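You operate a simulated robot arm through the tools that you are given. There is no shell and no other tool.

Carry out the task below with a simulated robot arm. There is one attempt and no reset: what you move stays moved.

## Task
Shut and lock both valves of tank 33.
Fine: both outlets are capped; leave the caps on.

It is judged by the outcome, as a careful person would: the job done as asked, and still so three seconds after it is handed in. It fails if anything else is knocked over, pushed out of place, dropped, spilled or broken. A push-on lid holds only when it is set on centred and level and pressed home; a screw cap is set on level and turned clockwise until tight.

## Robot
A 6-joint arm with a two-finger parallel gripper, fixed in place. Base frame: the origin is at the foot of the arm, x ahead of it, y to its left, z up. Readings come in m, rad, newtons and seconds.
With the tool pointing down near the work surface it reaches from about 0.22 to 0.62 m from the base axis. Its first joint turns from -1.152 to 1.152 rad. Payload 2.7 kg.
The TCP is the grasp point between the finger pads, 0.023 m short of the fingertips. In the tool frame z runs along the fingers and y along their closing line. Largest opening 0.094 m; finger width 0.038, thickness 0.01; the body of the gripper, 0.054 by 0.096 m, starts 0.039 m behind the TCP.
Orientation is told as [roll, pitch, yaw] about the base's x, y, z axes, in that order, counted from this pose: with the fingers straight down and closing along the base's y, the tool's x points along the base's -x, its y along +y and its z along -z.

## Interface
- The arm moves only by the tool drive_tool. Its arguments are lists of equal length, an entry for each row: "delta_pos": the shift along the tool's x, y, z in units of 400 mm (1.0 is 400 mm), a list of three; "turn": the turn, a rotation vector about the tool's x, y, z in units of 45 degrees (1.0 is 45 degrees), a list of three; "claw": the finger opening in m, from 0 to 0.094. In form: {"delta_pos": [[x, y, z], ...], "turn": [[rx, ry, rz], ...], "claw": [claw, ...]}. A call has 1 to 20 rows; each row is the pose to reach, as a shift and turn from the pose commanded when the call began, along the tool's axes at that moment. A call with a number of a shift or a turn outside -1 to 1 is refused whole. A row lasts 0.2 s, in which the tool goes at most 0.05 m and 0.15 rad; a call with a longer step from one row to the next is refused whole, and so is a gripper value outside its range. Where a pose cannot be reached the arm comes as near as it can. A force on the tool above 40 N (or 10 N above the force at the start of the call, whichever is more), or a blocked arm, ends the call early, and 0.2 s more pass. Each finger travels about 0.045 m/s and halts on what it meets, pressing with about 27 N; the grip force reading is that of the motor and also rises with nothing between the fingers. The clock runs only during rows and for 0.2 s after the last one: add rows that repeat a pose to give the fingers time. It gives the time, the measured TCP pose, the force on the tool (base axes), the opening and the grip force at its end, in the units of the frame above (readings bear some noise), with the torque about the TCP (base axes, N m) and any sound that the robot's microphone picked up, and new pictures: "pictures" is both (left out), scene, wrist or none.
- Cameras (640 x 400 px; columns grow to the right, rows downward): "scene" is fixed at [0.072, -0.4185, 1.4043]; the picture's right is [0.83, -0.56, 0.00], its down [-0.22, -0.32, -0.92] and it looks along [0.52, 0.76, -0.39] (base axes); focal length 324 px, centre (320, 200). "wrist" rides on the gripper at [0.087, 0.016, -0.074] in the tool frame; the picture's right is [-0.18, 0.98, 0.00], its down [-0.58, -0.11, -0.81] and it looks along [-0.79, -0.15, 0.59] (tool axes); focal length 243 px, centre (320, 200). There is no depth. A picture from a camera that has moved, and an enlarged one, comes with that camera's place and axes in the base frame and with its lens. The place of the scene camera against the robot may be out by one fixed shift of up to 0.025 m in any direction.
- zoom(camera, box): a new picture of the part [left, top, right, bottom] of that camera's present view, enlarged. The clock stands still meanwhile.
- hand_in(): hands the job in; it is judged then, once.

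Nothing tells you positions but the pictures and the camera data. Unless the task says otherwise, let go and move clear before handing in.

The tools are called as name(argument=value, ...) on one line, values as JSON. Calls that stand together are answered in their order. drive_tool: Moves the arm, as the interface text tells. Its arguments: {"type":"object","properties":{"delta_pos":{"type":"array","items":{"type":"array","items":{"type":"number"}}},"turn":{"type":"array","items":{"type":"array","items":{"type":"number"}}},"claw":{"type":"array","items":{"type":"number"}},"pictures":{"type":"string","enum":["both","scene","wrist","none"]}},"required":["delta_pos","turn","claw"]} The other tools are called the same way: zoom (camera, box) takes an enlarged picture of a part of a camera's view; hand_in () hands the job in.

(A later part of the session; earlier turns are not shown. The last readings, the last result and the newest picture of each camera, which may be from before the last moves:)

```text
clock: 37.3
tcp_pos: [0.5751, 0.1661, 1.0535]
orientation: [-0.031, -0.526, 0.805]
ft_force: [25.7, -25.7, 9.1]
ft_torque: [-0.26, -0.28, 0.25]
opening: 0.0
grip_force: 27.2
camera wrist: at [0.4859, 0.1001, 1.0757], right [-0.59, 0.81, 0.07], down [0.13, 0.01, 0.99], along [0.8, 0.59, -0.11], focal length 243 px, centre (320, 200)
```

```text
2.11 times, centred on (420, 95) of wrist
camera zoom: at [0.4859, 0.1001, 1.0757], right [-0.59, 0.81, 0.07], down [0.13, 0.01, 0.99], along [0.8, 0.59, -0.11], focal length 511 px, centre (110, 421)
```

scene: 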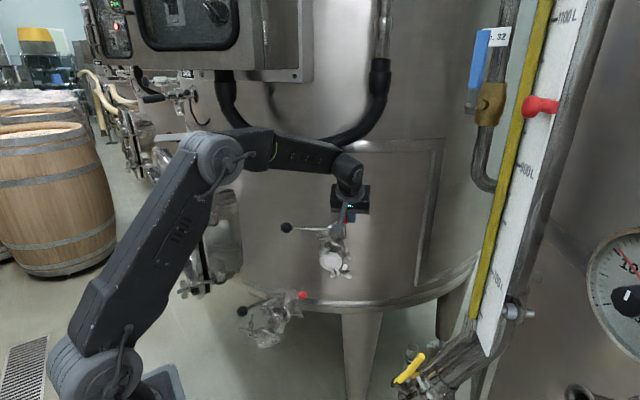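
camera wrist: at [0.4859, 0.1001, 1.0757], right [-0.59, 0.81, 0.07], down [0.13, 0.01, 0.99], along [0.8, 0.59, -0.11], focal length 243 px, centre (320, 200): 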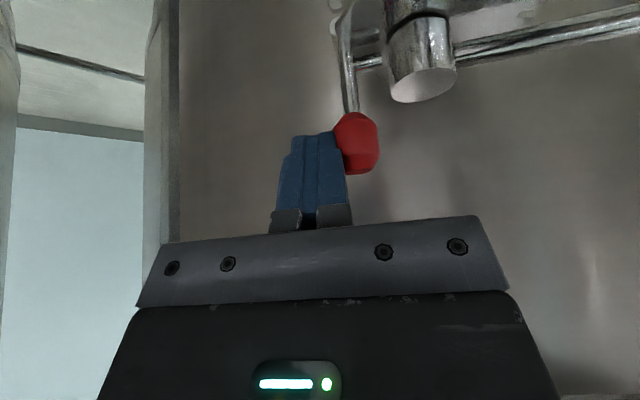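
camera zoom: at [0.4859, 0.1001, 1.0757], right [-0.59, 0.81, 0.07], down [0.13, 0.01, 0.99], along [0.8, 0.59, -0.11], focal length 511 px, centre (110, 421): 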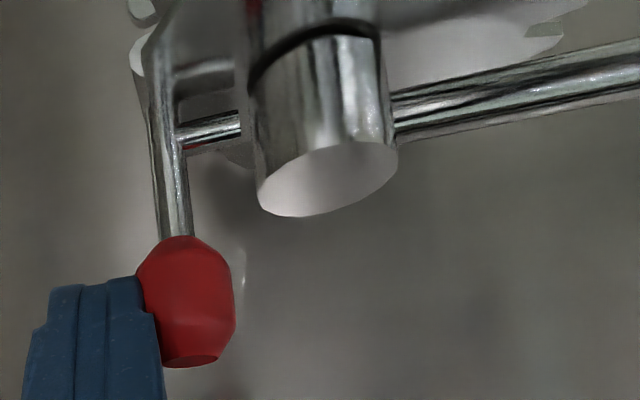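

It's now at a firm stop of about 36 N, standing just past vertical. I'll back off and check that it stays there.

drive_tool(delta_pos=[[0, -0.04, 0], [0, -0.1, 0], [0, -0.16, 0], [0, -0.18, -0.06], [0, -0.18, -0.14], [0, -0.18, -0.2], [0, -0.18, -0.2]], turn=[[0, 0, 0], [0, 0, 0], [0, 0, 0], [0, 0, 0], [0, 0, 0], [0, 0, 0], [0, 0, 0]], claw=[0, 0, 0, 0, 0, 0, 0])

zoom(camera="scene", box=[325, 205, 375, 250])

zoom(camera="wrist", box=[360, 0, 640, 200])

```text
clock: 38.9
tcp_pos: [0.5967, 0.0946, 1.1223]
orientation: [-0.02, -0.521, 0.808]
ft_force: [0.2, 0.7, -0.3]
ft_torque: [-0.01, 0.0, -0.03]
opening: 0.0
grip_force: 26.3
camera wrist: at [0.5058, 0.0265, 1.1448], right [-0.59, 0.8, 0.08], down [0.14, 0.01, 0.99], along [0.79, 0.6, -0.12], focal length 243 px, centre (320, 200)
```

scene: 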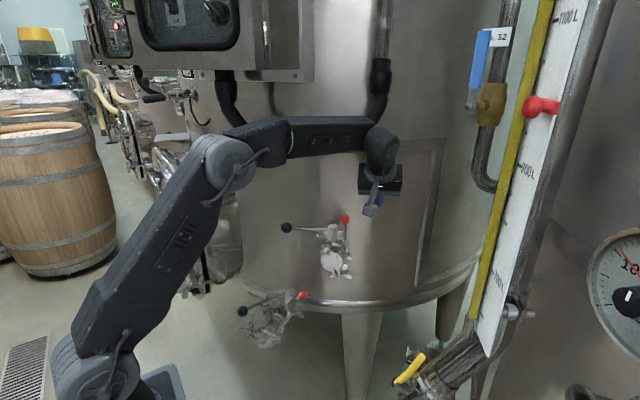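
wrist: 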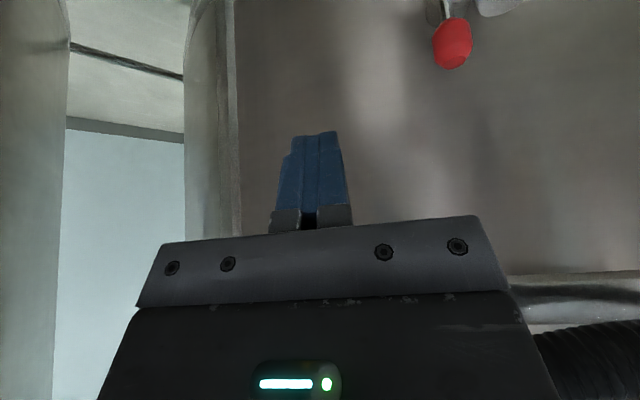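

```text
8.89 times, centred on (350, 228) of scene
camera zoom: at [0.072, -0.4185, 1.4043], right [0.83, -0.56, 0.0], down [-0.22, -0.32, -0.92], along [0.52, 0.76, -0.39], focal length 2875 px, centre (53, -44)
```

zoom: 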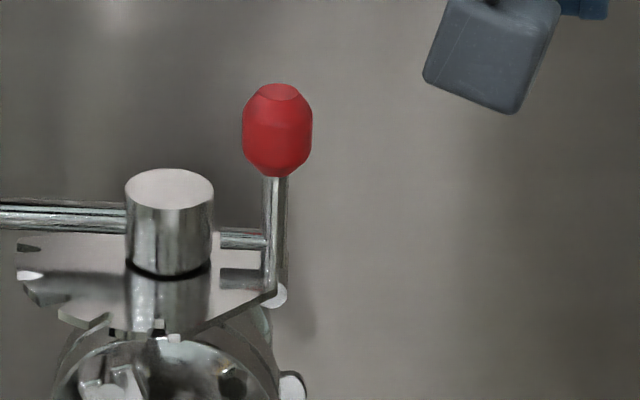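

```text
2.00 times, centred on (500, 100) of wrist
camera zoom: at [0.5058, 0.0265, 1.1448], right [-0.59, 0.8, 0.08], down [0.14, 0.01, 0.99], along [0.79, 0.6, -0.12], focal length 485 px, centre (-40, 400)
```

zoom: 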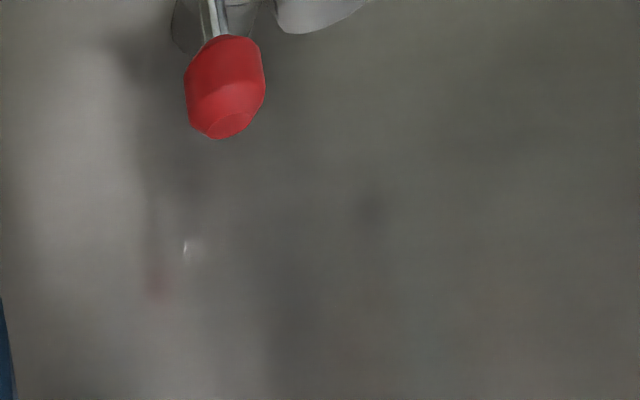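

The red lever now stands upright and stays put, with its peg pointing into the stem boss. I'll zoom in to confirm engagement.

zoom(camera="scene", box=[332, 214, 354, 240])

```text
15.38 times, centred on (343, 227) of scene
camera zoom: at [0.072, -0.4185, 1.4043], right [0.83, -0.56, 0.0], down [-0.22, -0.32, -0.92], along [0.52, 0.76, -0.39], focal length 4977 px, centre (-34, -215)
```

zoom: 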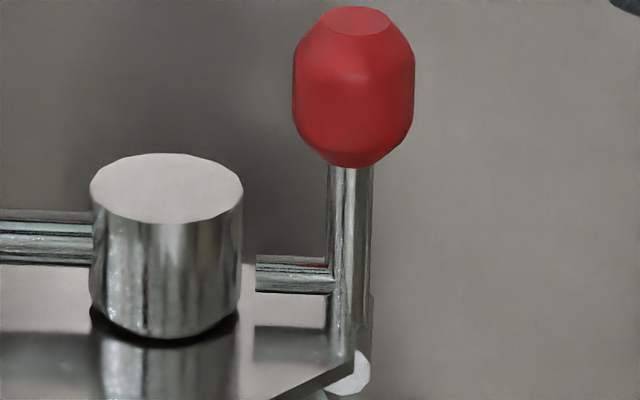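

The lever sits upright with its peg squared to the boss, at the end of its travel and over-centre stable. I'll confirm that it actually locks by later testing the black lever gently. First I'll retreat and level the tool.

drive_tool(delta_pos=[[0.04, 0, -0.06], [0.09, 0, -0.12], [0.14, 0, -0.18], [0.19, 0, -0.24], [0.25, 0, -0.317], [0.25, 0, -0.317]], turn=[[0, 0.13, 0], [0, 0.26, 0], [0, 0.39, 0], [0, 0.52, 0], [-0.025, 0.664, 0], [-0.025, 0.664, 0]], claw=[0, 0, 0, 0, 0, 0], pictures="none")

```text
clock: 40.3
tcp_pos: [0.4899, -0.0133, 1.1826]
orientation: [0.002, 0.003, 0.801]
ft_force: [0.3, -1.0, 0.3]
ft_torque: [-0.02, 0.04, -0.01]
opening: 0.0001
grip_force: 26.5
```

drive_tool(delta_pos=[[-0.01, 0.06, 0], [-0.02, 0.12, 0], [-0.035, 0.18, 0], [-0.05, 0.24, 0], [-0.065, 0.31, 0], [-0.082, 0.393, 0], [-0.082, 0.393, 0]], turn=[[0, 0, 0.16], [0, 0, 0.32], [0, 0, 0.48], [0, 0, 0.64], [0, 0, 0.82], [0, 0, 1], [0, 0, 1]], claw=[0.0, 0.0, 0.02, 0.04, 0.062, 0.062, 0.062], pictures="none")

```text
clock: 41.9
tcp_pos: [0.3998, 0.1202, 1.1821]
orientation: [0.001, 0.003, 0.017]
ft_force: [-0.3, -0.8, 0.4]
ft_torque: [-0.01, 0.01, -0.02]
opening: 0.0623
grip_force: 0.1
```

drive_tool(delta_pos=[[0, 0.02, 0.03], [0, 0.04, 0.06], [0, 0.06, 0.09], [-0.005, 0.08, 0.11], [-0.01, 0.1, 0.13], [-0.0125, 0.11, 0.15], [-0.0125, 0.11, 0.15]], turn=[[0, 0, 0.16], [0, 0, 0.32], [0, 0, 0.48], [0, 0, 0.64], [0, 0, 0.82], [0, 0, 1], [0, 0, 1]], claw=[0.062, 0.062, 0.062, 0.062, 0.062, 0.062, 0.062])

```text
clock: 43.5
tcp_pos: [0.4048, 0.1639, 1.1236]
orientation: [-0.001, 0.001, -0.771]
ft_force: [-0.6, 0.1, 0.2]
ft_torque: [-0.03, -0.01, 0.0]
opening: 0.0619
grip_force: 0.1
camera wrist: at [0.3543, 0.2372, 1.1983], right [0.82, 0.58, 0.0], down [0.34, -0.48, 0.81], along [0.46, -0.66, -0.59], focal length 243 px, centre (320, 200)
```

scene: 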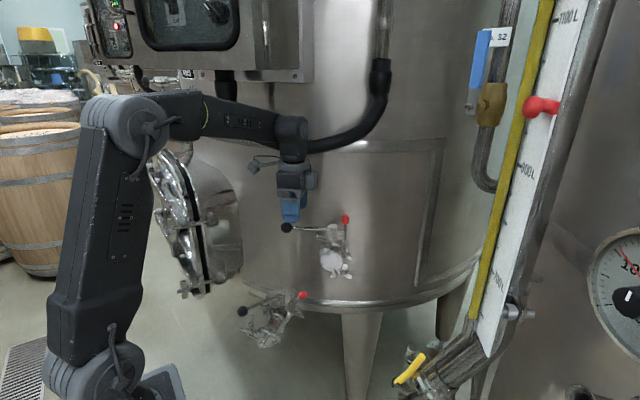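
wrist: 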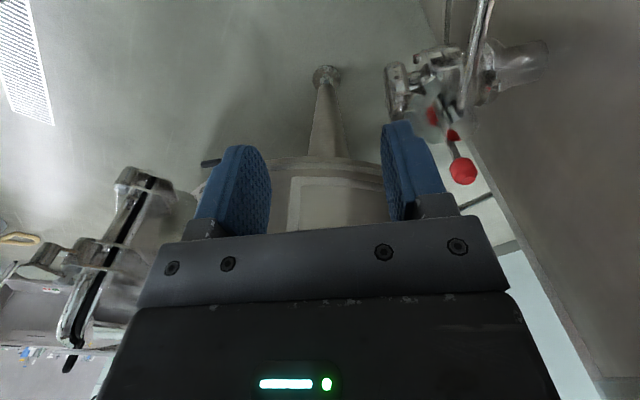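

drive_tool(delta_pos=[[0.01, 0.03, 0.01], [0.02, 0.06, 0.03], [0.03, 0.1, 0.05], [0.04, 0.14, 0.07], [0.044, 0.171, 0.09], [0.044, 0.171, 0.09]], turn=[[-0.1, 0, 0], [-0.2, 0, 0], [-0.3, 0, 0], [-0.4, 0, 0], [-0.497, 0, 0], [-0.497, 0, 0]], claw=[0.062, 0.062, 0.062, 0.062, 0.062, 0.062])

```text
clock: 44.9
tcp_pos: [0.4398, 0.2256, 1.0882]
orientation: [0.389, 0.001, -0.77]
ft_force: [-0.4, 0.0, 0.7]
ft_torque: [0.02, 0.04, -0.01]
opening: 0.0621
grip_force: 0.0
camera wrist: at [0.3683, 0.2775, 1.1633], right [0.77, 0.52, 0.37], down [0.14, -0.7, 0.7], along [0.63, -0.49, -0.61], focal length 243 px, centre (320, 200)
```

scene: 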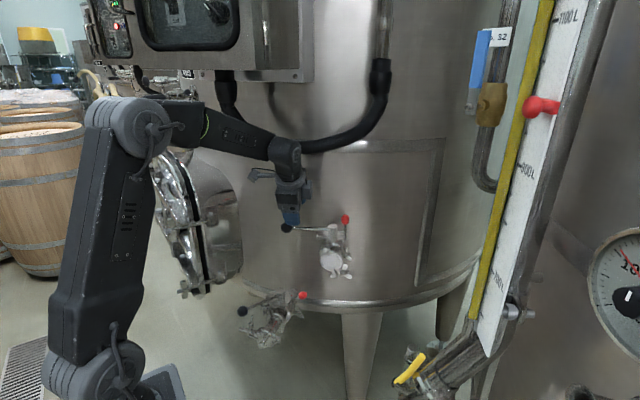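
wrist: 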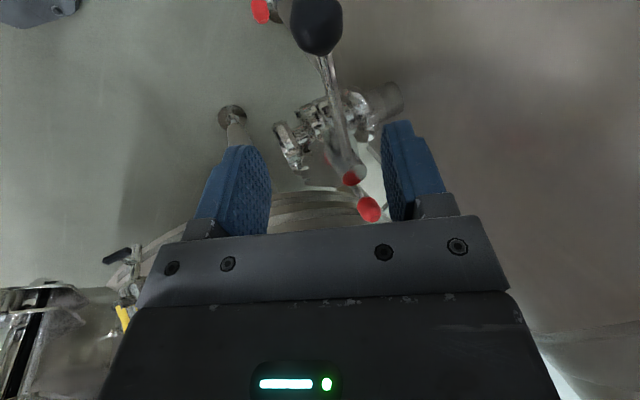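

Same pose as my earlier withdrawal. I'll descend along the tool axis to straddle the lever again, then test it with a light outward pull.

drive_tool(delta_pos=[[0, 0, 0.05], [0, 0, 0.1], [0, 0, 0.15], [0, 0, 0.2], [0, 0, 0.21], [0, 0, 0.21]], turn=[[0, 0, 0], [0, 0, 0], [0, 0, 0], [0, 0, 0], [0, 0, 0], [0, 0, 0]], claw=[0.062, 0.062, 0.062, 0.062, 0.062, 0.062], pictures="wrist")

drive_tool(delta_pos=[[0, -0.03, 0], [0, -0.06, 0], [0, -0.067, 0], [0, -0.074, 0], [0, -0.08, 0], [0, -0.08, 0]], turn=[[0, 0, 0], [0, 0, 0], [0, 0, 0], [0, 0, 0], [0, 0, 0], [0, 0, 0]], claw=[0.062, 0.062, 0.062, 0.062, 0.062, 0.062])

zoom(camera="scene", box=[270, 200, 370, 280])

```text
clock: 46.3
tcp_pos: [0.4621, 0.2489, 1.0103]
orientation: [0.388, 0.002, -0.768]
ft_force: [0.3, 0.6, -0.2]
ft_torque: [0.0, 0.01, 0.0]
opening: 0.0619
grip_force: 0.1
camera wrist: at [0.3903, 0.3008, 1.0852], right [0.77, 0.53, 0.37], down [0.14, -0.7, 0.7], along [0.63, -0.49, -0.61], focal length 243 px, centre (320, 200)
```

wrist: 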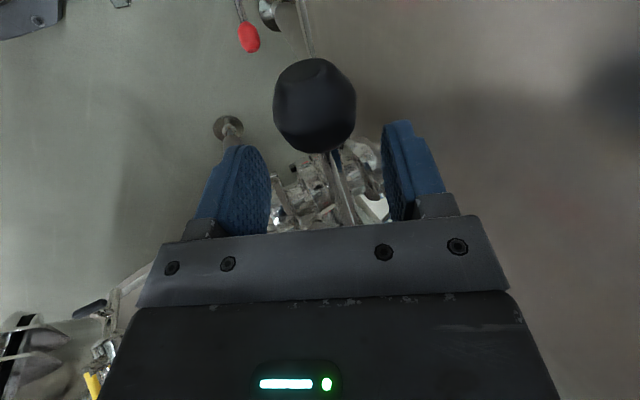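

```text
clock: 47.7
tcp_pos: [0.4432, 0.2297, 1.0004]
orientation: [0.399, -0.001, -0.767]
ft_force: [15.3, 29.7, 9.7]
ft_torque: [-0.06, -0.21, 1.03]
opening: 0.0767
grip_force: 16.4
camera wrist: at [0.3712, 0.2817, 1.0758], right [0.76, 0.52, 0.38], down [0.13, -0.7, 0.7], along [0.64, -0.48, -0.6], focal length 243 px, centre (320, 200)
```

scene: 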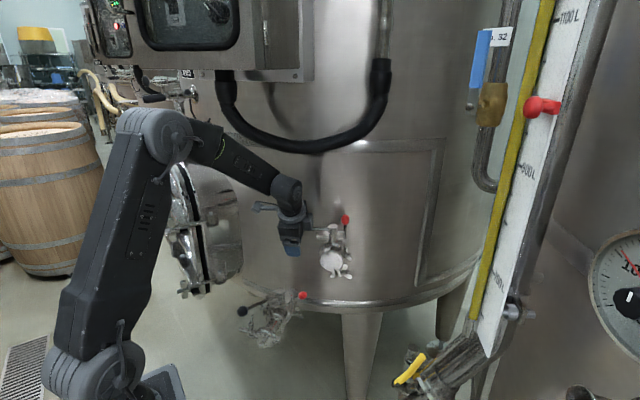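
wrist: 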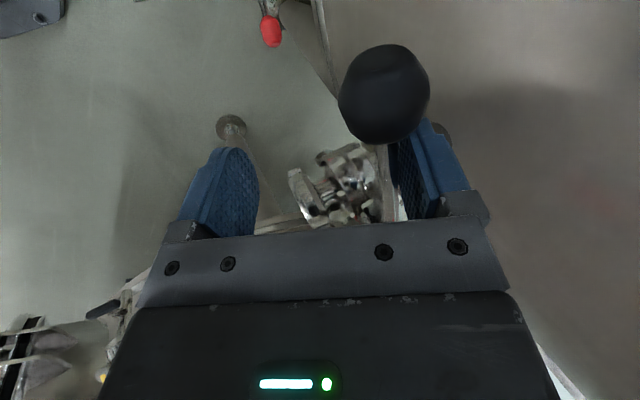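

```text
5.00 times, centred on (320, 240) of scene
camera zoom: at [0.0723, -0.4177, 1.4045], right [0.83, -0.56, 0.0], down [-0.22, -0.32, -0.92], along [0.52, 0.76, -0.39], focal length 1617 px, centre (320, 0)
```

zoom: 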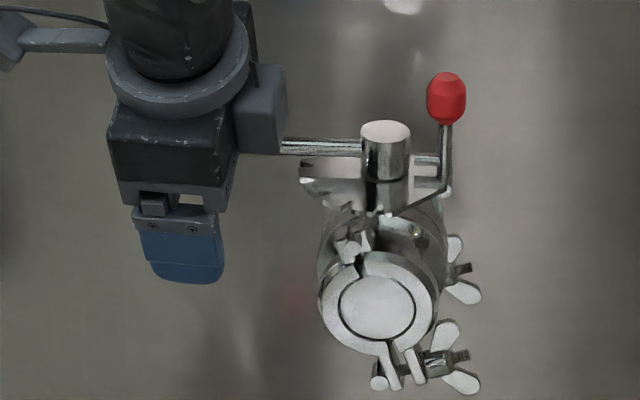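

The lever holds rigid at about 33 N, whereas it moved at under 5 N before, so the upper valve is shut and locked. I'll recentre and withdraw.

drive_tool(delta_pos=[[0, 0.035, 0], [0, 0.07, 0], [0, 0.07, -0.05], [0, 0.07, -0.1], [0, 0.07, -0.16], [0, 0.06, -0.22], [0, 0.03, -0.25], [0, 0.03, -0.25]], turn=[[0, 0, 0], [0, 0, 0], [0, 0, 0], [0, 0, 0], [0, 0, 0], [0, 0, 0], [0, 0, 0], [0, 0, 0]], claw=[0.062, 0.062, 0.062, 0.062, 0.062, 0.062, 0.062, 0.062])

zoom(camera="scene", box=[220, 270, 340, 360])

zoom(camera="scene", box=[130, 120, 330, 360])

```text
clock: 49.5
tcp_pos: [0.423, 0.2076, 1.094]
orientation: [0.385, 0.003, -0.77]
ft_force: [0.7, -0.2, -0.5]
ft_torque: [-0.02, 0.01, 0.0]
opening: 0.0623
grip_force: 0.0
camera wrist: at [0.3511, 0.2596, 1.1702], right [0.77, 0.53, 0.37], down [0.14, -0.7, 0.7], along [0.63, -0.49, -0.61], focal length 243 px, centre (320, 200)
```

scene: 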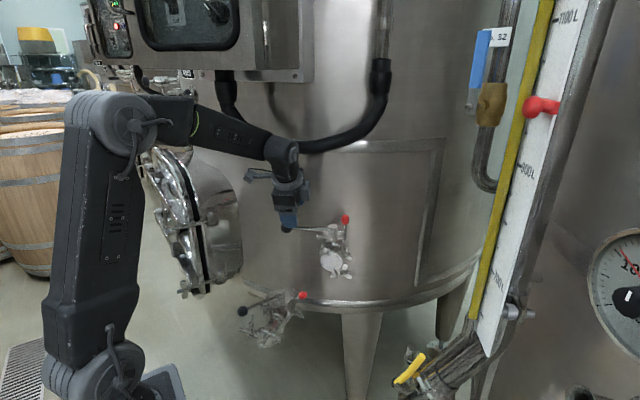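
wrist: 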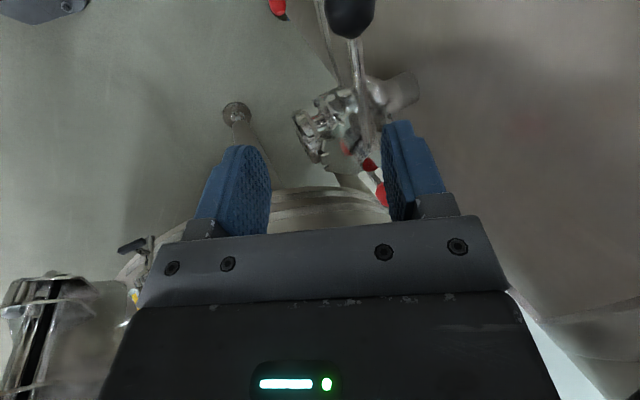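

```text
4.44 times, centred on (280, 315) of scene
camera zoom: at [0.072, -0.4185, 1.4043], right [0.83, -0.56, 0.0], down [-0.22, -0.32, -0.92], along [0.52, 0.76, -0.39], focal length 1438 px, centre (498, -311)
```

zoom: 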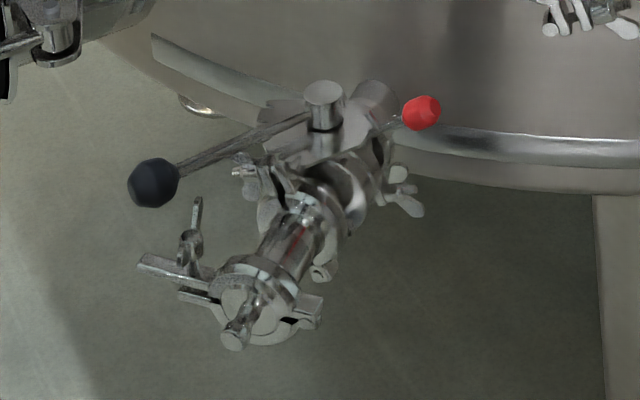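

```text
1.67 times, centred on (230, 240) of scene
camera zoom: at [0.072, -0.4185, 1.4043], right [0.83, -0.56, 0.0], down [-0.22, -0.32, -0.92], along [0.52, 0.76, -0.39], focal length 539 px, centre (470, 133)
```

zoom: 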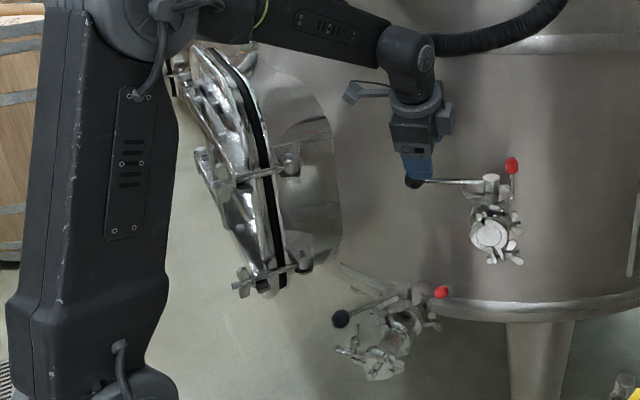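

The upper valve is done and the tool is clear. The lower valve's stem is near (0.42, 0.32, 0.77), with the manway hatch close to its left side, so I need a good look from the front. I'll retreat, level, and turn toward the tank at lower height.

drive_tool(delta_pos=[[0.005, -0.04, -0.04], [0.01, -0.08, -0.08], [0.015, -0.12, -0.12], [0.02, -0.17, -0.17], [0.032, -0.236, -0.22], [0.032, -0.236, -0.22]], turn=[[0.1, 0, 0], [0.2, 0, 0], [0.3, 0, 0], [0.4, 0, 0], [0.49, 0, 0], [0.49, 0, 0]], claw=[0.062, 0.04, 0.02, 0.0, 0, 0], pictures="none")

drive_tool(delta_pos=[[0, 0, 0], [0, 0, 0], [0, 0, 0], [0, 0, 0], [0, 0, 0], [0, 0, 0], [0, 0, 0]], turn=[[0, 0, -0.165], [0, 0, -0.33], [0, 0, -0.5], [0, 0, -0.66], [0, 0, -0.83], [0, 0, -1], [0, 0, -1]], claw=[0, 0, 0, 0, 0, 0, 0], pictures="none")

```text
clock: 50.9
tcp_pos: [0.3295, 0.1284, 1.1396]
orientation: [0.002, 0.002, -0.769]
ft_force: [-0.1, -0.5, -0.4]
ft_torque: [-0.02, -0.03, 0.02]
opening: 0.0003
grip_force: 26.9
```

```text
clock: 52.5
tcp_pos: [0.3289, 0.1299, 1.1398]
orientation: [0.004, -0.003, 0.019]
ft_force: [-0.3, 0.7, 0.6]
ft_torque: [0.0, -0.01, -0.02]
opening: 0.0
grip_force: 26.6
```

drive_tool(delta_pos=[[0.03, 0.01, 0.05], [0.06, 0.02, 0.12], [0.1, 0.03, 0.19], [0.14, 0.04, 0.26], [0.17, 0.05, 0.33], [0.1975, 0.05, 0.4], [0.1975, 0.05, 0.4]], turn=[[0, 0, -0.165], [0, 0, -0.33], [0, 0, -0.5], [0, 0, -0.66], [0, 0, -0.83], [0, 0, -1], [0, 0, -1]], claw=[0, 0, 0, 0, 0, 0, 0])

```text
clock: 54.1
tcp_pos: [0.2495, 0.1487, 0.9796]
orientation: [0.001, -0.004, 0.804]
ft_force: [0.1, 1.6, 0.0]
ft_torque: [0.01, 0.03, -0.01]
opening: 0.0
grip_force: 27.3
camera wrist: at [0.1785, 0.0998, 1.0545], right [-0.58, 0.81, 0.0], down [0.48, 0.34, 0.81], along [0.66, 0.47, -0.59], focal length 243 px, centre (320, 200)
```

scene: 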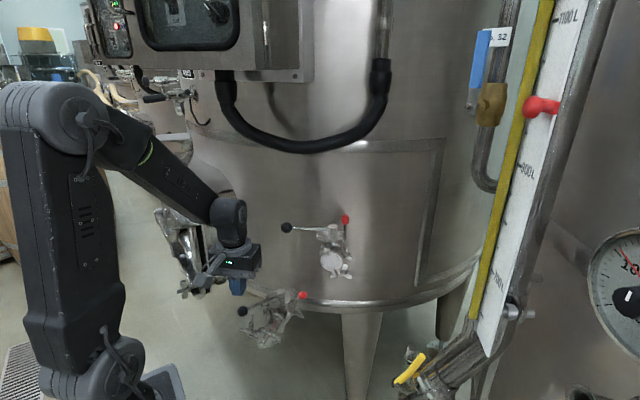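
wrist: 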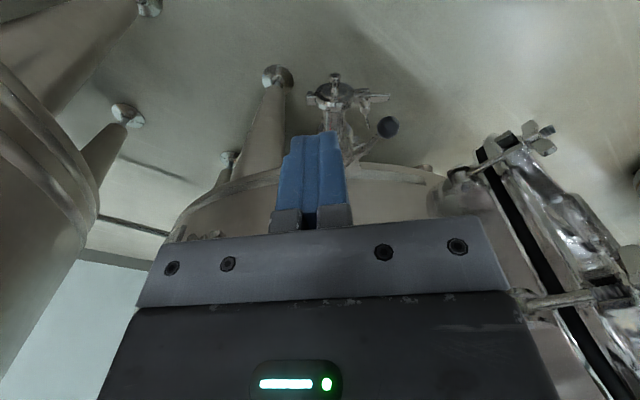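

I can see the lower valve and the hatch. The lower black knob triangulates to (0.298, 0.304, 0.774), and the hatch's nearest parts are around (0.33, 0.45, 0.80+). Zooming for the lower stem and clamp detail.

zoom(camera="wrist", box=[290, 60, 420, 180])

zoom(camera="wrist", box=[400, 90, 640, 340])

```text
3.33 times, centred on (355, 120) of wrist
camera zoom: at [0.1785, 0.0998, 1.0545], right [-0.58, 0.81, 0.0], down [0.48, 0.34, 0.81], along [0.66, 0.47, -0.59], focal length 809 px, centre (203, 467)
```

zoom: 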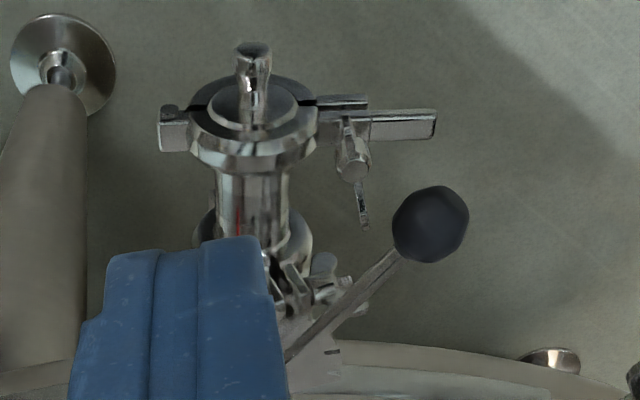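

```text
1.60 times, centred on (520, 215) of wrist
camera zoom: at [0.1785, 0.0998, 1.0545], right [-0.58, 0.81, 0.0], down [0.48, 0.34, 0.81], along [0.66, 0.47, -0.59], focal length 388 px, centre (0, 176)
```

zoom: 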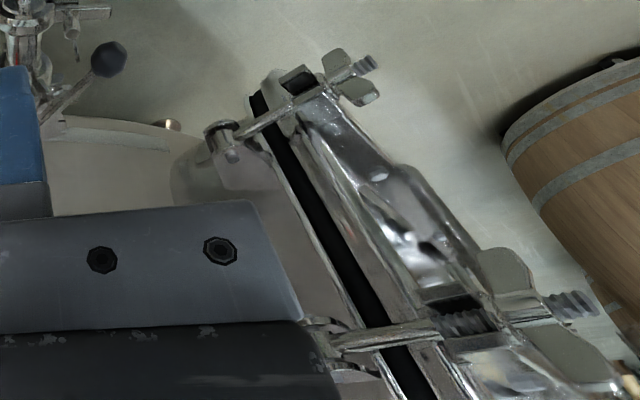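

The wing bolt on the lower cap tops out at about z = 0.735, and the handle rod is at z ≈ 0.774. I'll bring the closed fingers down on the robot side of the rod with a slight forward lean, keeping the hand away from the hatch.

drive_tool(delta_pos=[[-0.07, 0.005, 0.06], [-0.15, 0.01, 0.12], [-0.23, 0.02, 0.18], [-0.3, 0.03, 0.24], [-0.366, 0.03, 0.3], [-0.366, 0.03, 0.3]], turn=[[0, -0.07, 0], [0, -0.14, 0], [0, -0.21, 0], [0, -0.28, 0], [0, -0.318, 0], [0, -0.318, 0]], claw=[0, 0, 0, 0, 0, 0])

zoom(camera="scene", box=[180, 200, 340, 360])

```text
clock: 55.5
tcp_pos: [0.3426, 0.2636, 0.8613]
orientation: [0.002, -0.255, 0.8]
ft_force: [-0.1, -0.8, -0.7]
ft_torque: [0.02, -0.03, 0.01]
opening: 0.0
grip_force: 27.1
camera wrist: at [0.2606, 0.2024, 0.9115], right [-0.58, 0.81, 0.05], down [0.33, 0.18, 0.93], along [0.74, 0.56, -0.37], focal length 243 px, centre (320, 200)
```

scene: 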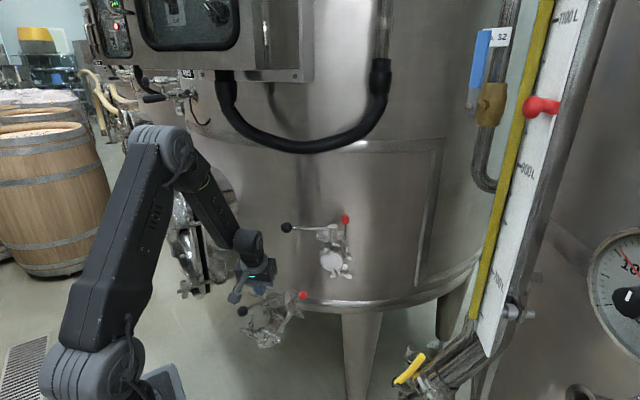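
wrist: 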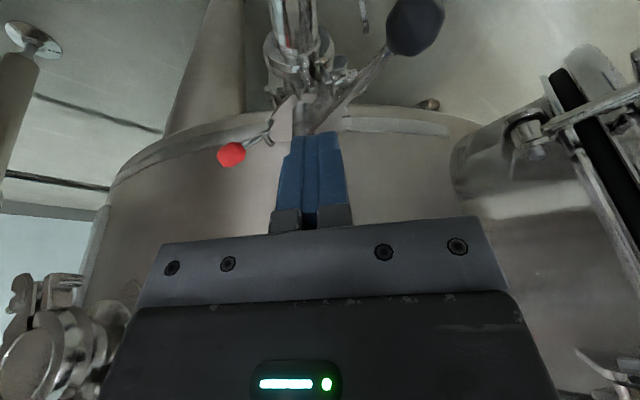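

```text
2.50 times, centred on (260, 280) of scene
camera zoom: at [0.072, -0.4185, 1.4043], right [0.83, -0.56, 0.0], down [-0.22, -0.32, -0.92], along [0.52, 0.76, -0.39], focal length 809 px, centre (470, 0)
```

zoom: 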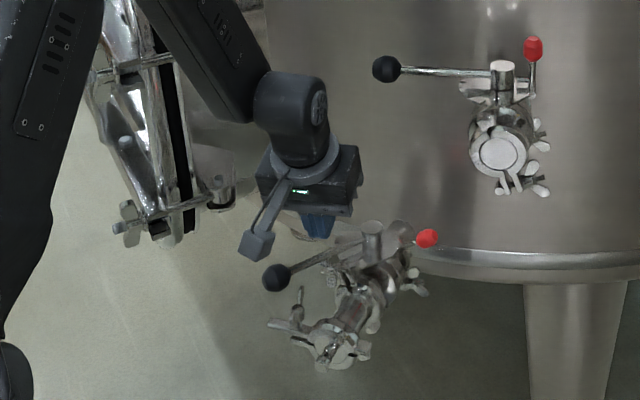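

drive_tool(delta_pos=[[0.012, 0, 0.047], [0.025, 0, 0.095], [0.037, 0, 0.143], [0.0498, 0, 0.1912], [0.0498, 0, 0.1912]], turn=[[0, 0, 0], [0, 0, 0], [0, 0, 0], [0, 0, 0], [0, 0, 0]], claw=[0, 0, 0, 0, 0])

zoom(camera="wrist", box=[200, 0, 480, 220])

zoom(camera="scene", box=[210, 230, 330, 350])

```text
clock: 56.7
tcp_pos: [0.3429, 0.2639, 0.7813]
orientation: [0.003, -0.257, 0.802]
ft_force: [-0.3, -0.5, -0.5]
ft_torque: [0.02, 0.03, -0.02]
opening: 0.0
grip_force: 27.4
camera wrist: at [0.2602, 0.2022, 0.8327], right [-0.58, 0.81, 0.05], down [0.33, 0.18, 0.93], along [0.74, 0.56, -0.37], focal length 243 px, centre (320, 200)
```

scene: 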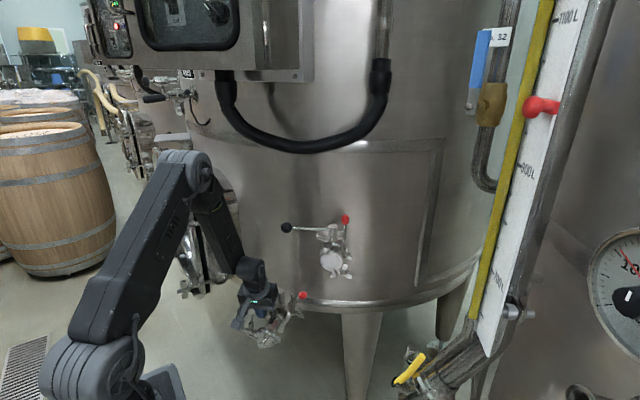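
wrist: 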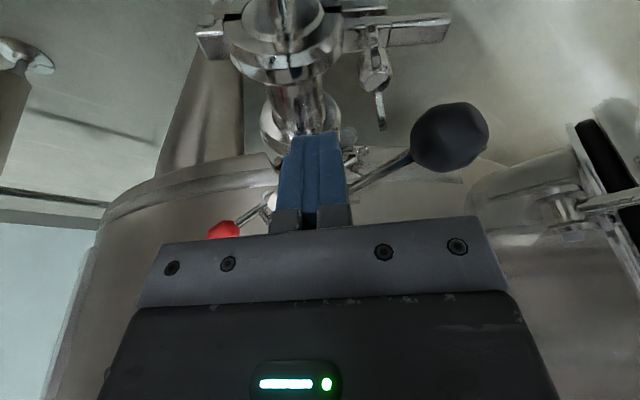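

```text
1.82 times, centred on (340, 110) of wrist
camera zoom: at [0.2602, 0.2022, 0.8327], right [-0.58, 0.81, 0.05], down [0.33, 0.18, 0.93], along [0.74, 0.56, -0.37], focal length 441 px, centre (284, 364)
```

zoom: 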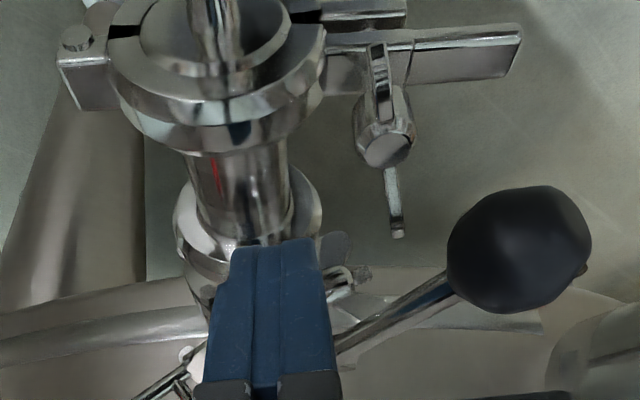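

```text
3.33 times, centred on (270, 290) of scene
camera zoom: at [0.072, -0.4185, 1.4043], right [0.83, -0.56, 0.0], down [-0.22, -0.32, -0.92], along [0.52, 0.76, -0.39], focal length 1078 px, centre (487, -100)
```

zoom: 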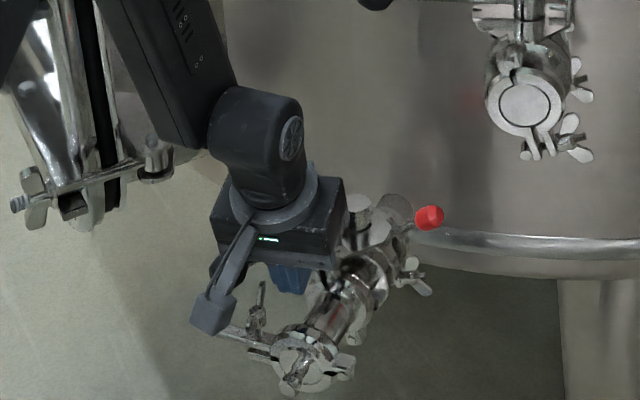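

Fingers are just in front of the rod. I'll push it along its arc in small steps.

drive_tool(delta_pos=[[-0.018, 0.019, 0.005], [-0.0365, 0.038, 0.0096], [-0.0487, 0.0604, 0.0128], [-0.0609, 0.0828, 0.016], [-0.08, 0.102, 0.021], [-0.0989, 0.1215, 0.026], [-0.0989, 0.1215, 0.026]], turn=[[0, 0, 0], [0, 0, 0], [0, 0, 0], [0, 0, 0], [0, 0, 0], [0, 0, 0], [0, 0, 0]], claw=[0, 0, 0, 0, 0, 0, 0])

zoom(camera="scene", box=[210, 230, 330, 350])

```text
clock: 58.3
tcp_pos: [0.3369, 0.3267, 0.7827]
orientation: [0.002, -0.254, 0.804]
ft_force: [-0.2, -0.5, -0.5]
ft_torque: [-0.04, -0.02, 0.02]
opening: 0.0
grip_force: 27.0
camera wrist: at [0.2545, 0.2667, 0.8327], right [-0.58, 0.81, 0.05], down [0.33, 0.18, 0.93], along [0.74, 0.56, -0.37], focal length 243 px, centre (320, 200)
```

scene: 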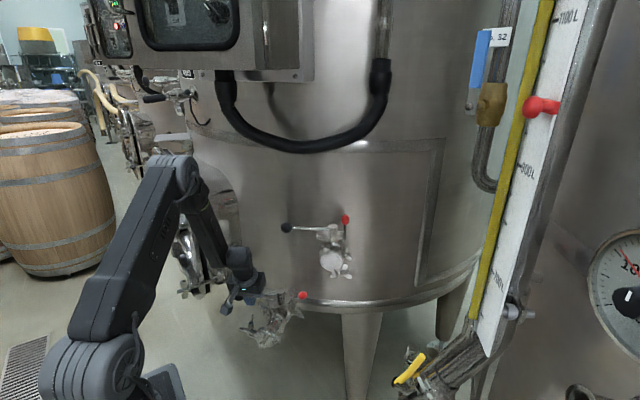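
wrist: 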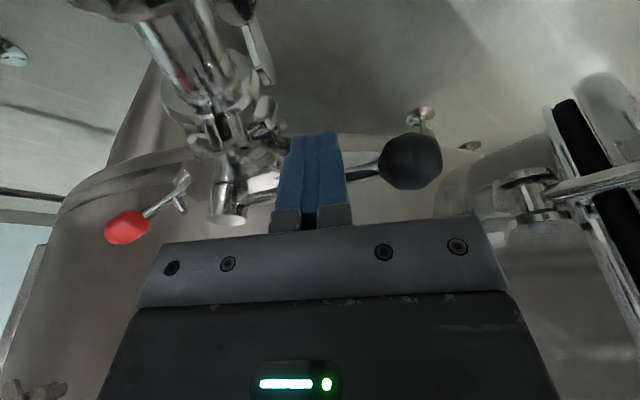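

```text
3.33 times, centred on (270, 290) of scene
camera zoom: at [0.072, -0.4185, 1.4043], right [0.83, -0.56, 0.0], down [-0.22, -0.32, -0.92], along [0.52, 0.76, -0.39], focal length 1078 px, centre (487, -100)
```

zoom: 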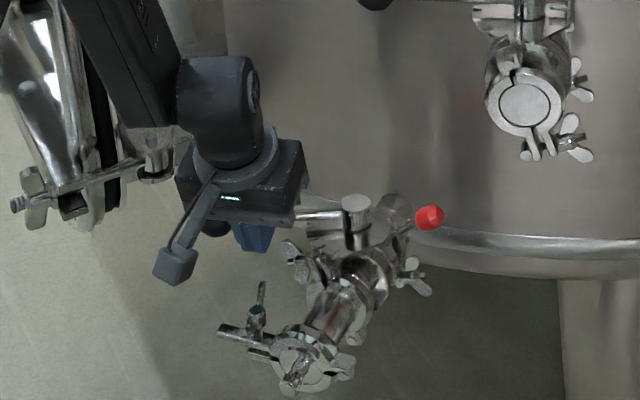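

The lever is at about 154° and moving freely. Continuing to its closed stop at about 129°.

drive_tool(delta_pos=[[-0.025, 0.014, 0.0065], [-0.0498, 0.0275, 0.013], [-0.066, 0.0325, 0.0174], [-0.0831, 0.0375, 0.0218], [-0.0831, 0.0375, 0.0218]], turn=[[0, 0, 0], [0, 0, 0], [0, 0, 0], [0, 0, 0], [0, 0, 0]], claw=[0, 0, 0, 0, 0])

```text
clock: 59.5
tcp_pos: [0.3496, 0.3615, 0.7818]
orientation: [0.002, -0.254, 0.801]
ft_force: [-2.2, -3.0, -0.3]
ft_torque: [-0.03, 0.07, -0.02]
opening: 0.0
grip_force: 26.9
camera wrist: at [0.2678, 0.3011, 0.8329], right [-0.58, 0.81, 0.05], down [0.33, 0.18, 0.93], along [0.74, 0.56, -0.37], focal length 243 px, centre (320, 200)
```

scene: 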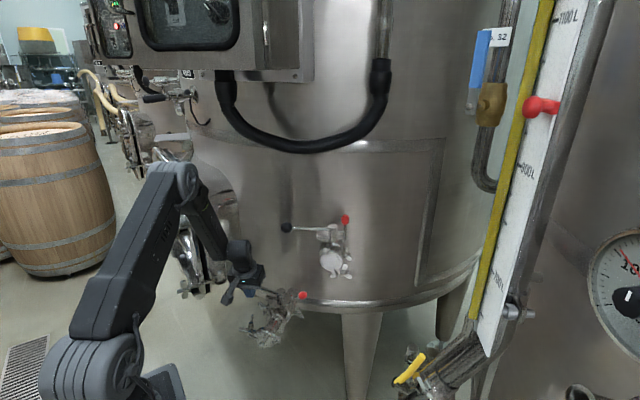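
wrist: 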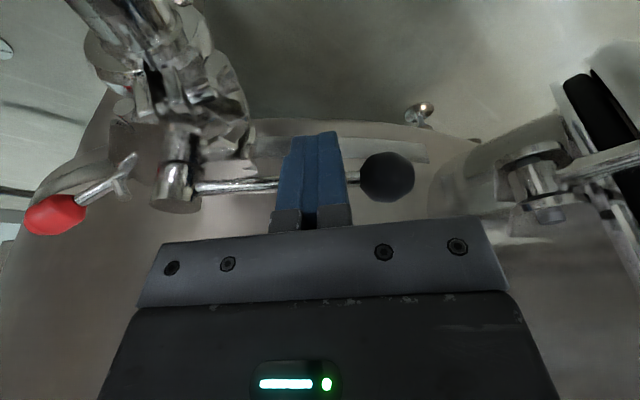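

drive_tool(delta_pos=[[-0.008, 0.001, 0.002], [-0.016, 0.002, 0.004], [-0.024, 0.003, 0.006], [-0.03, 0.004, 0.008]], turn=[[0, 0, 0], [0, 0, 0], [0, 0, 0], [0, 0, 0]], claw=[0, 0, 0, 0], pictures="wrist")

```text
clock: 60.4
tcp_pos: [0.3502, 0.3632, 0.7784]
orientation: [0.001, -0.229, 0.8]
ft_force: [-3.8, -2.0, 0.2]
ft_torque: [-0.03, 0.06, 0.01]
opening: 0.0002
grip_force: 26.9
stopped in row 4: the force on the tool passed its limit at 43 N (the readings are from after the stop); the commanded pose is now the measured one
camera wrist: at [0.2693, 0.304, 0.8306], right [-0.58, 0.81, 0.04], down [0.35, 0.2, 0.92], along [0.74, 0.55, -0.4], focal length 243 px, centre (320, 200)
```

wrist: 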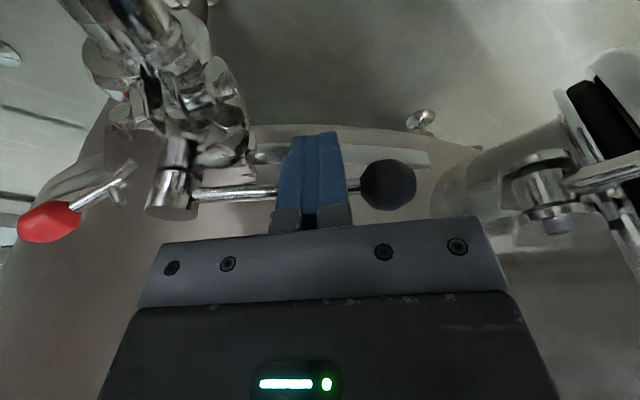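

The lower lever reached its stop (43 N) and is perpendicular to its pipe. I'll back away straight outward and up.

drive_tool(delta_pos=[[0.0487, 0, -0.0114], [0.1096, 0, -0.0255], [0.1534, 0, -0.1128], [0.1944, 0, -0.2122], [0.26, 0, -0.317], [0.26, 0, -0.317]], turn=[[0, 0, 0], [0, 0, 0], [0, 0, 0], [0, 0, 0], [0, 0, 0], [0, 0, 0]], claw=[0, 0, 0, 0, 0, 0])

zoom(camera="scene", box=[220, 260, 340, 360])

zoom(camera="wrist", box=[200, 0, 480, 220])

```text
clock: 61.8
tcp_pos: [0.2593, 0.2711, 0.8789]
orientation: [0.0, -0.23, 0.798]
ft_force: [0.6, -0.1, 0.0]
ft_torque: [0.0, -0.04, -0.02]
opening: 0.0
grip_force: 27.3
camera wrist: at [0.1781, 0.2117, 0.9308], right [-0.58, 0.81, 0.04], down [0.34, 0.2, 0.92], along [0.74, 0.55, -0.4], focal length 243 px, centre (320, 200)
```

scene: 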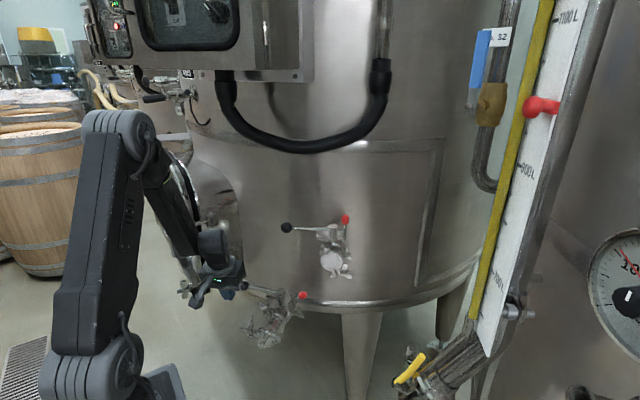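
wrist: 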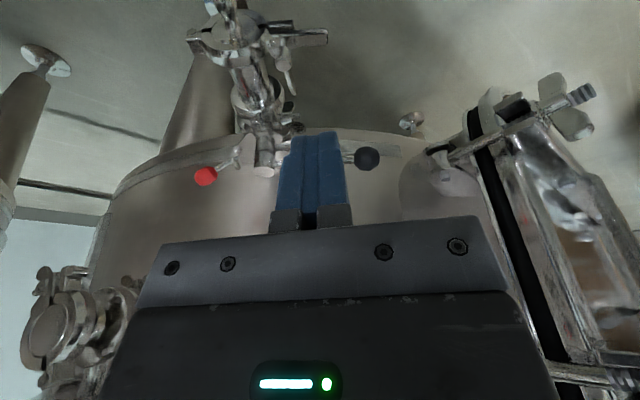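

```text
4.00 times, centred on (280, 310) of scene
camera zoom: at [0.072, -0.4185, 1.4043], right [0.83, -0.56, 0.0], down [-0.22, -0.32, -0.92], along [0.52, 0.76, -0.39], focal length 1294 px, centre (480, -240)
```

zoom: 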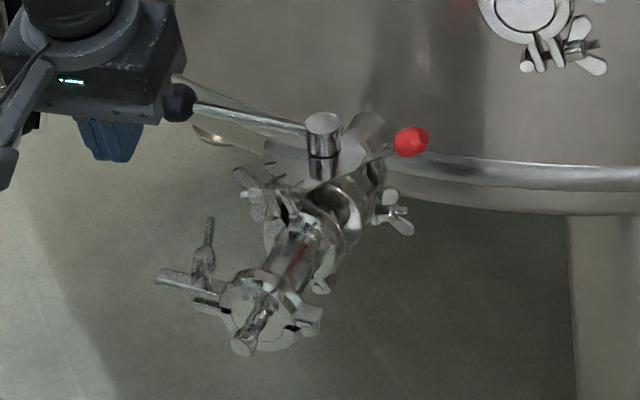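

```text
1.82 times, centred on (340, 110) of wrist
camera zoom: at [0.1781, 0.2117, 0.9308], right [-0.58, 0.81, 0.04], down [0.34, 0.2, 0.92], along [0.74, 0.55, -0.4], focal length 441 px, centre (284, 364)
```

zoom: 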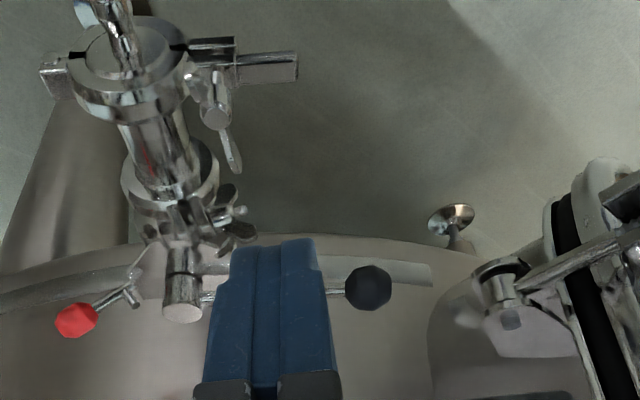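

The lower lever is perpendicular and the red knob is at (0.473, 0.256, 0.776). The upper valve's cap overhangs this one, so I'll come in low with the fingers nearly horizontal. First I'll move across to the right.

drive_tool(delta_pos=[[0.02, -0.05, -0.06], [0.05, -0.12, -0.12], [0.082, -0.2, -0.17], [0.082, -0.28, -0.199], [0.082, -0.36, -0.199], [0.082, -0.43, -0.199], [0.082, -0.475, -0.199]], turn=[[0, 0, 0], [0, 0, 0], [0, 0, 0], [0, 0, 0], [0, 0, 0], [0, 0, 0], [0, 0, 0]], claw=[0, 0, 0, 0, 0, 0, 0], pictures="none")

drive_tool(delta_pos=[[0, 0, 0.02], [-0.01, -0.01, 0.05], [-0.03, -0.02, 0.1], [-0.045, -0.035, 0.15], [-0.06, -0.05, 0.19], [-0.071, -0.058, 0.219], [-0.071, -0.058, 0.219]], turn=[[0, -0.16, 0], [0, -0.32, 0], [0, -0.48, 0], [0, -0.64, 0], [0, -0.81, 0], [0, -0.98, 0], [0, -0.98, 0]], claw=[0, 0, 0, 0, 0, 0, 0])

zoom(camera="scene", box=[220, 180, 400, 340])

```text
clock: 63.4
tcp_pos: [0.3623, 0.1033, 0.9466]
orientation: [0.001, -0.229, 0.798]
ft_force: [0.3, 0.0, -0.2]
ft_torque: [-0.01, -0.02, 0.01]
opening: 0.0003
grip_force: 26.8
```

```text
clock: 65.0
tcp_pos: [0.4113, 0.1195, 0.8689]
orientation: [-0.001, -1.003, 0.8]
ft_force: [1.1, -0.3, -0.1]
ft_torque: [-0.02, -0.02, -0.04]
opening: 0.0
grip_force: 27.0
camera wrist: at [0.3245, 0.0547, 0.836], right [-0.63, 0.76, 0.15], down [-0.18, -0.34, 0.92], along [0.75, 0.56, 0.35], focal length 243 px, centre (320, 200)
```

scene: 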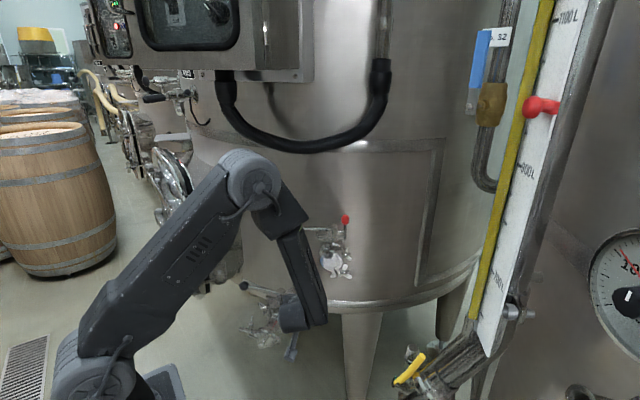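
wrist: 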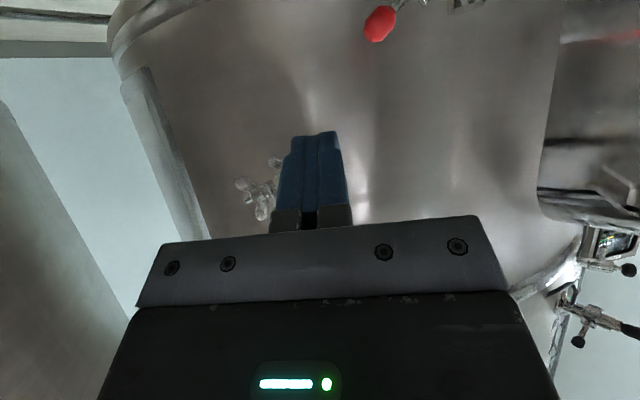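

```text
2.50 times, centred on (310, 260) of scene
camera zoom: at [0.072, -0.4185, 1.4043], right [0.83, -0.56, 0.0], down [-0.22, -0.32, -0.92], along [0.52, 0.76, -0.39], focal length 809 px, centre (345, 50)
```

zoom: 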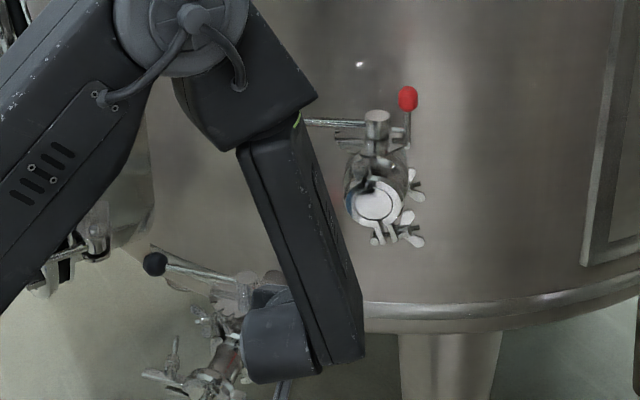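

The fingers are pointing low toward the tank, with the red knob at (0.475, 0.26, 0.776). I'll advance along the tool axis, passing beneath the upper valve, to the outer side of the red knob.

drive_tool(delta_pos=[[-0.004, 0.001, 0.08], [-0.008, 0.002, 0.16], [-0.012, 0.003, 0.24], [-0.016, 0.004, 0.32], [-0.02, 0.005, 0.418], [-0.02, 0.005, 0.418]], turn=[[0, 0, 0], [0, 0, 0], [0, 0, 0], [0, 0, 0], [0, 0, 0], [0, 0, 0]], claw=[0, 0, 0, 0, 0, 0])

zoom(camera="scene", box=[220, 180, 400, 340])

```text
clock: 66.3
tcp_pos: [0.5117, 0.2272, 0.7857]
orientation: [0.001, -1.002, 0.801]
ft_force: [0.1, -0.6, -0.3]
ft_torque: [0.02, -0.03, -0.02]
opening: 0.0
grip_force: 27.2
camera wrist: at [0.4238, 0.1609, 0.7522], right [-0.64, 0.76, 0.15], down [-0.18, -0.34, 0.92], along [0.75, 0.56, 0.35], focal length 243 px, centre (320, 200)
```

scene: 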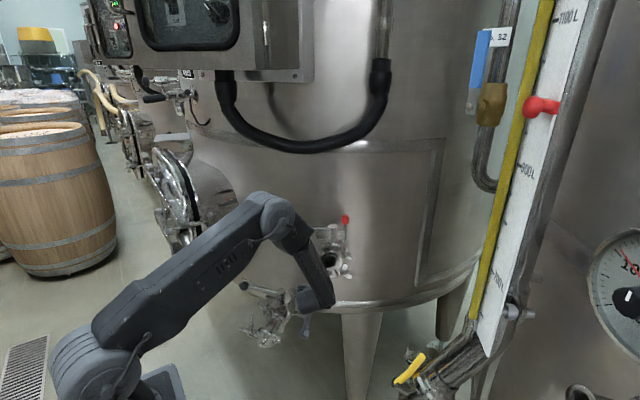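
wrist: 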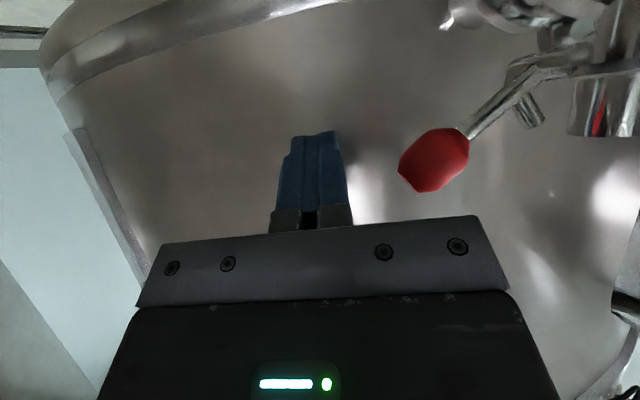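

```text
2.50 times, centred on (310, 260) of scene
camera zoom: at [0.072, -0.4185, 1.4043], right [0.83, -0.56, 0.0], down [-0.22, -0.32, -0.92], along [0.52, 0.76, -0.39], focal length 809 px, centre (345, 50)
```

zoom: 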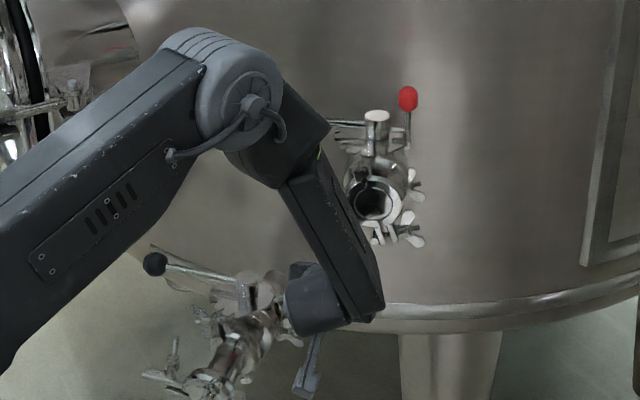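

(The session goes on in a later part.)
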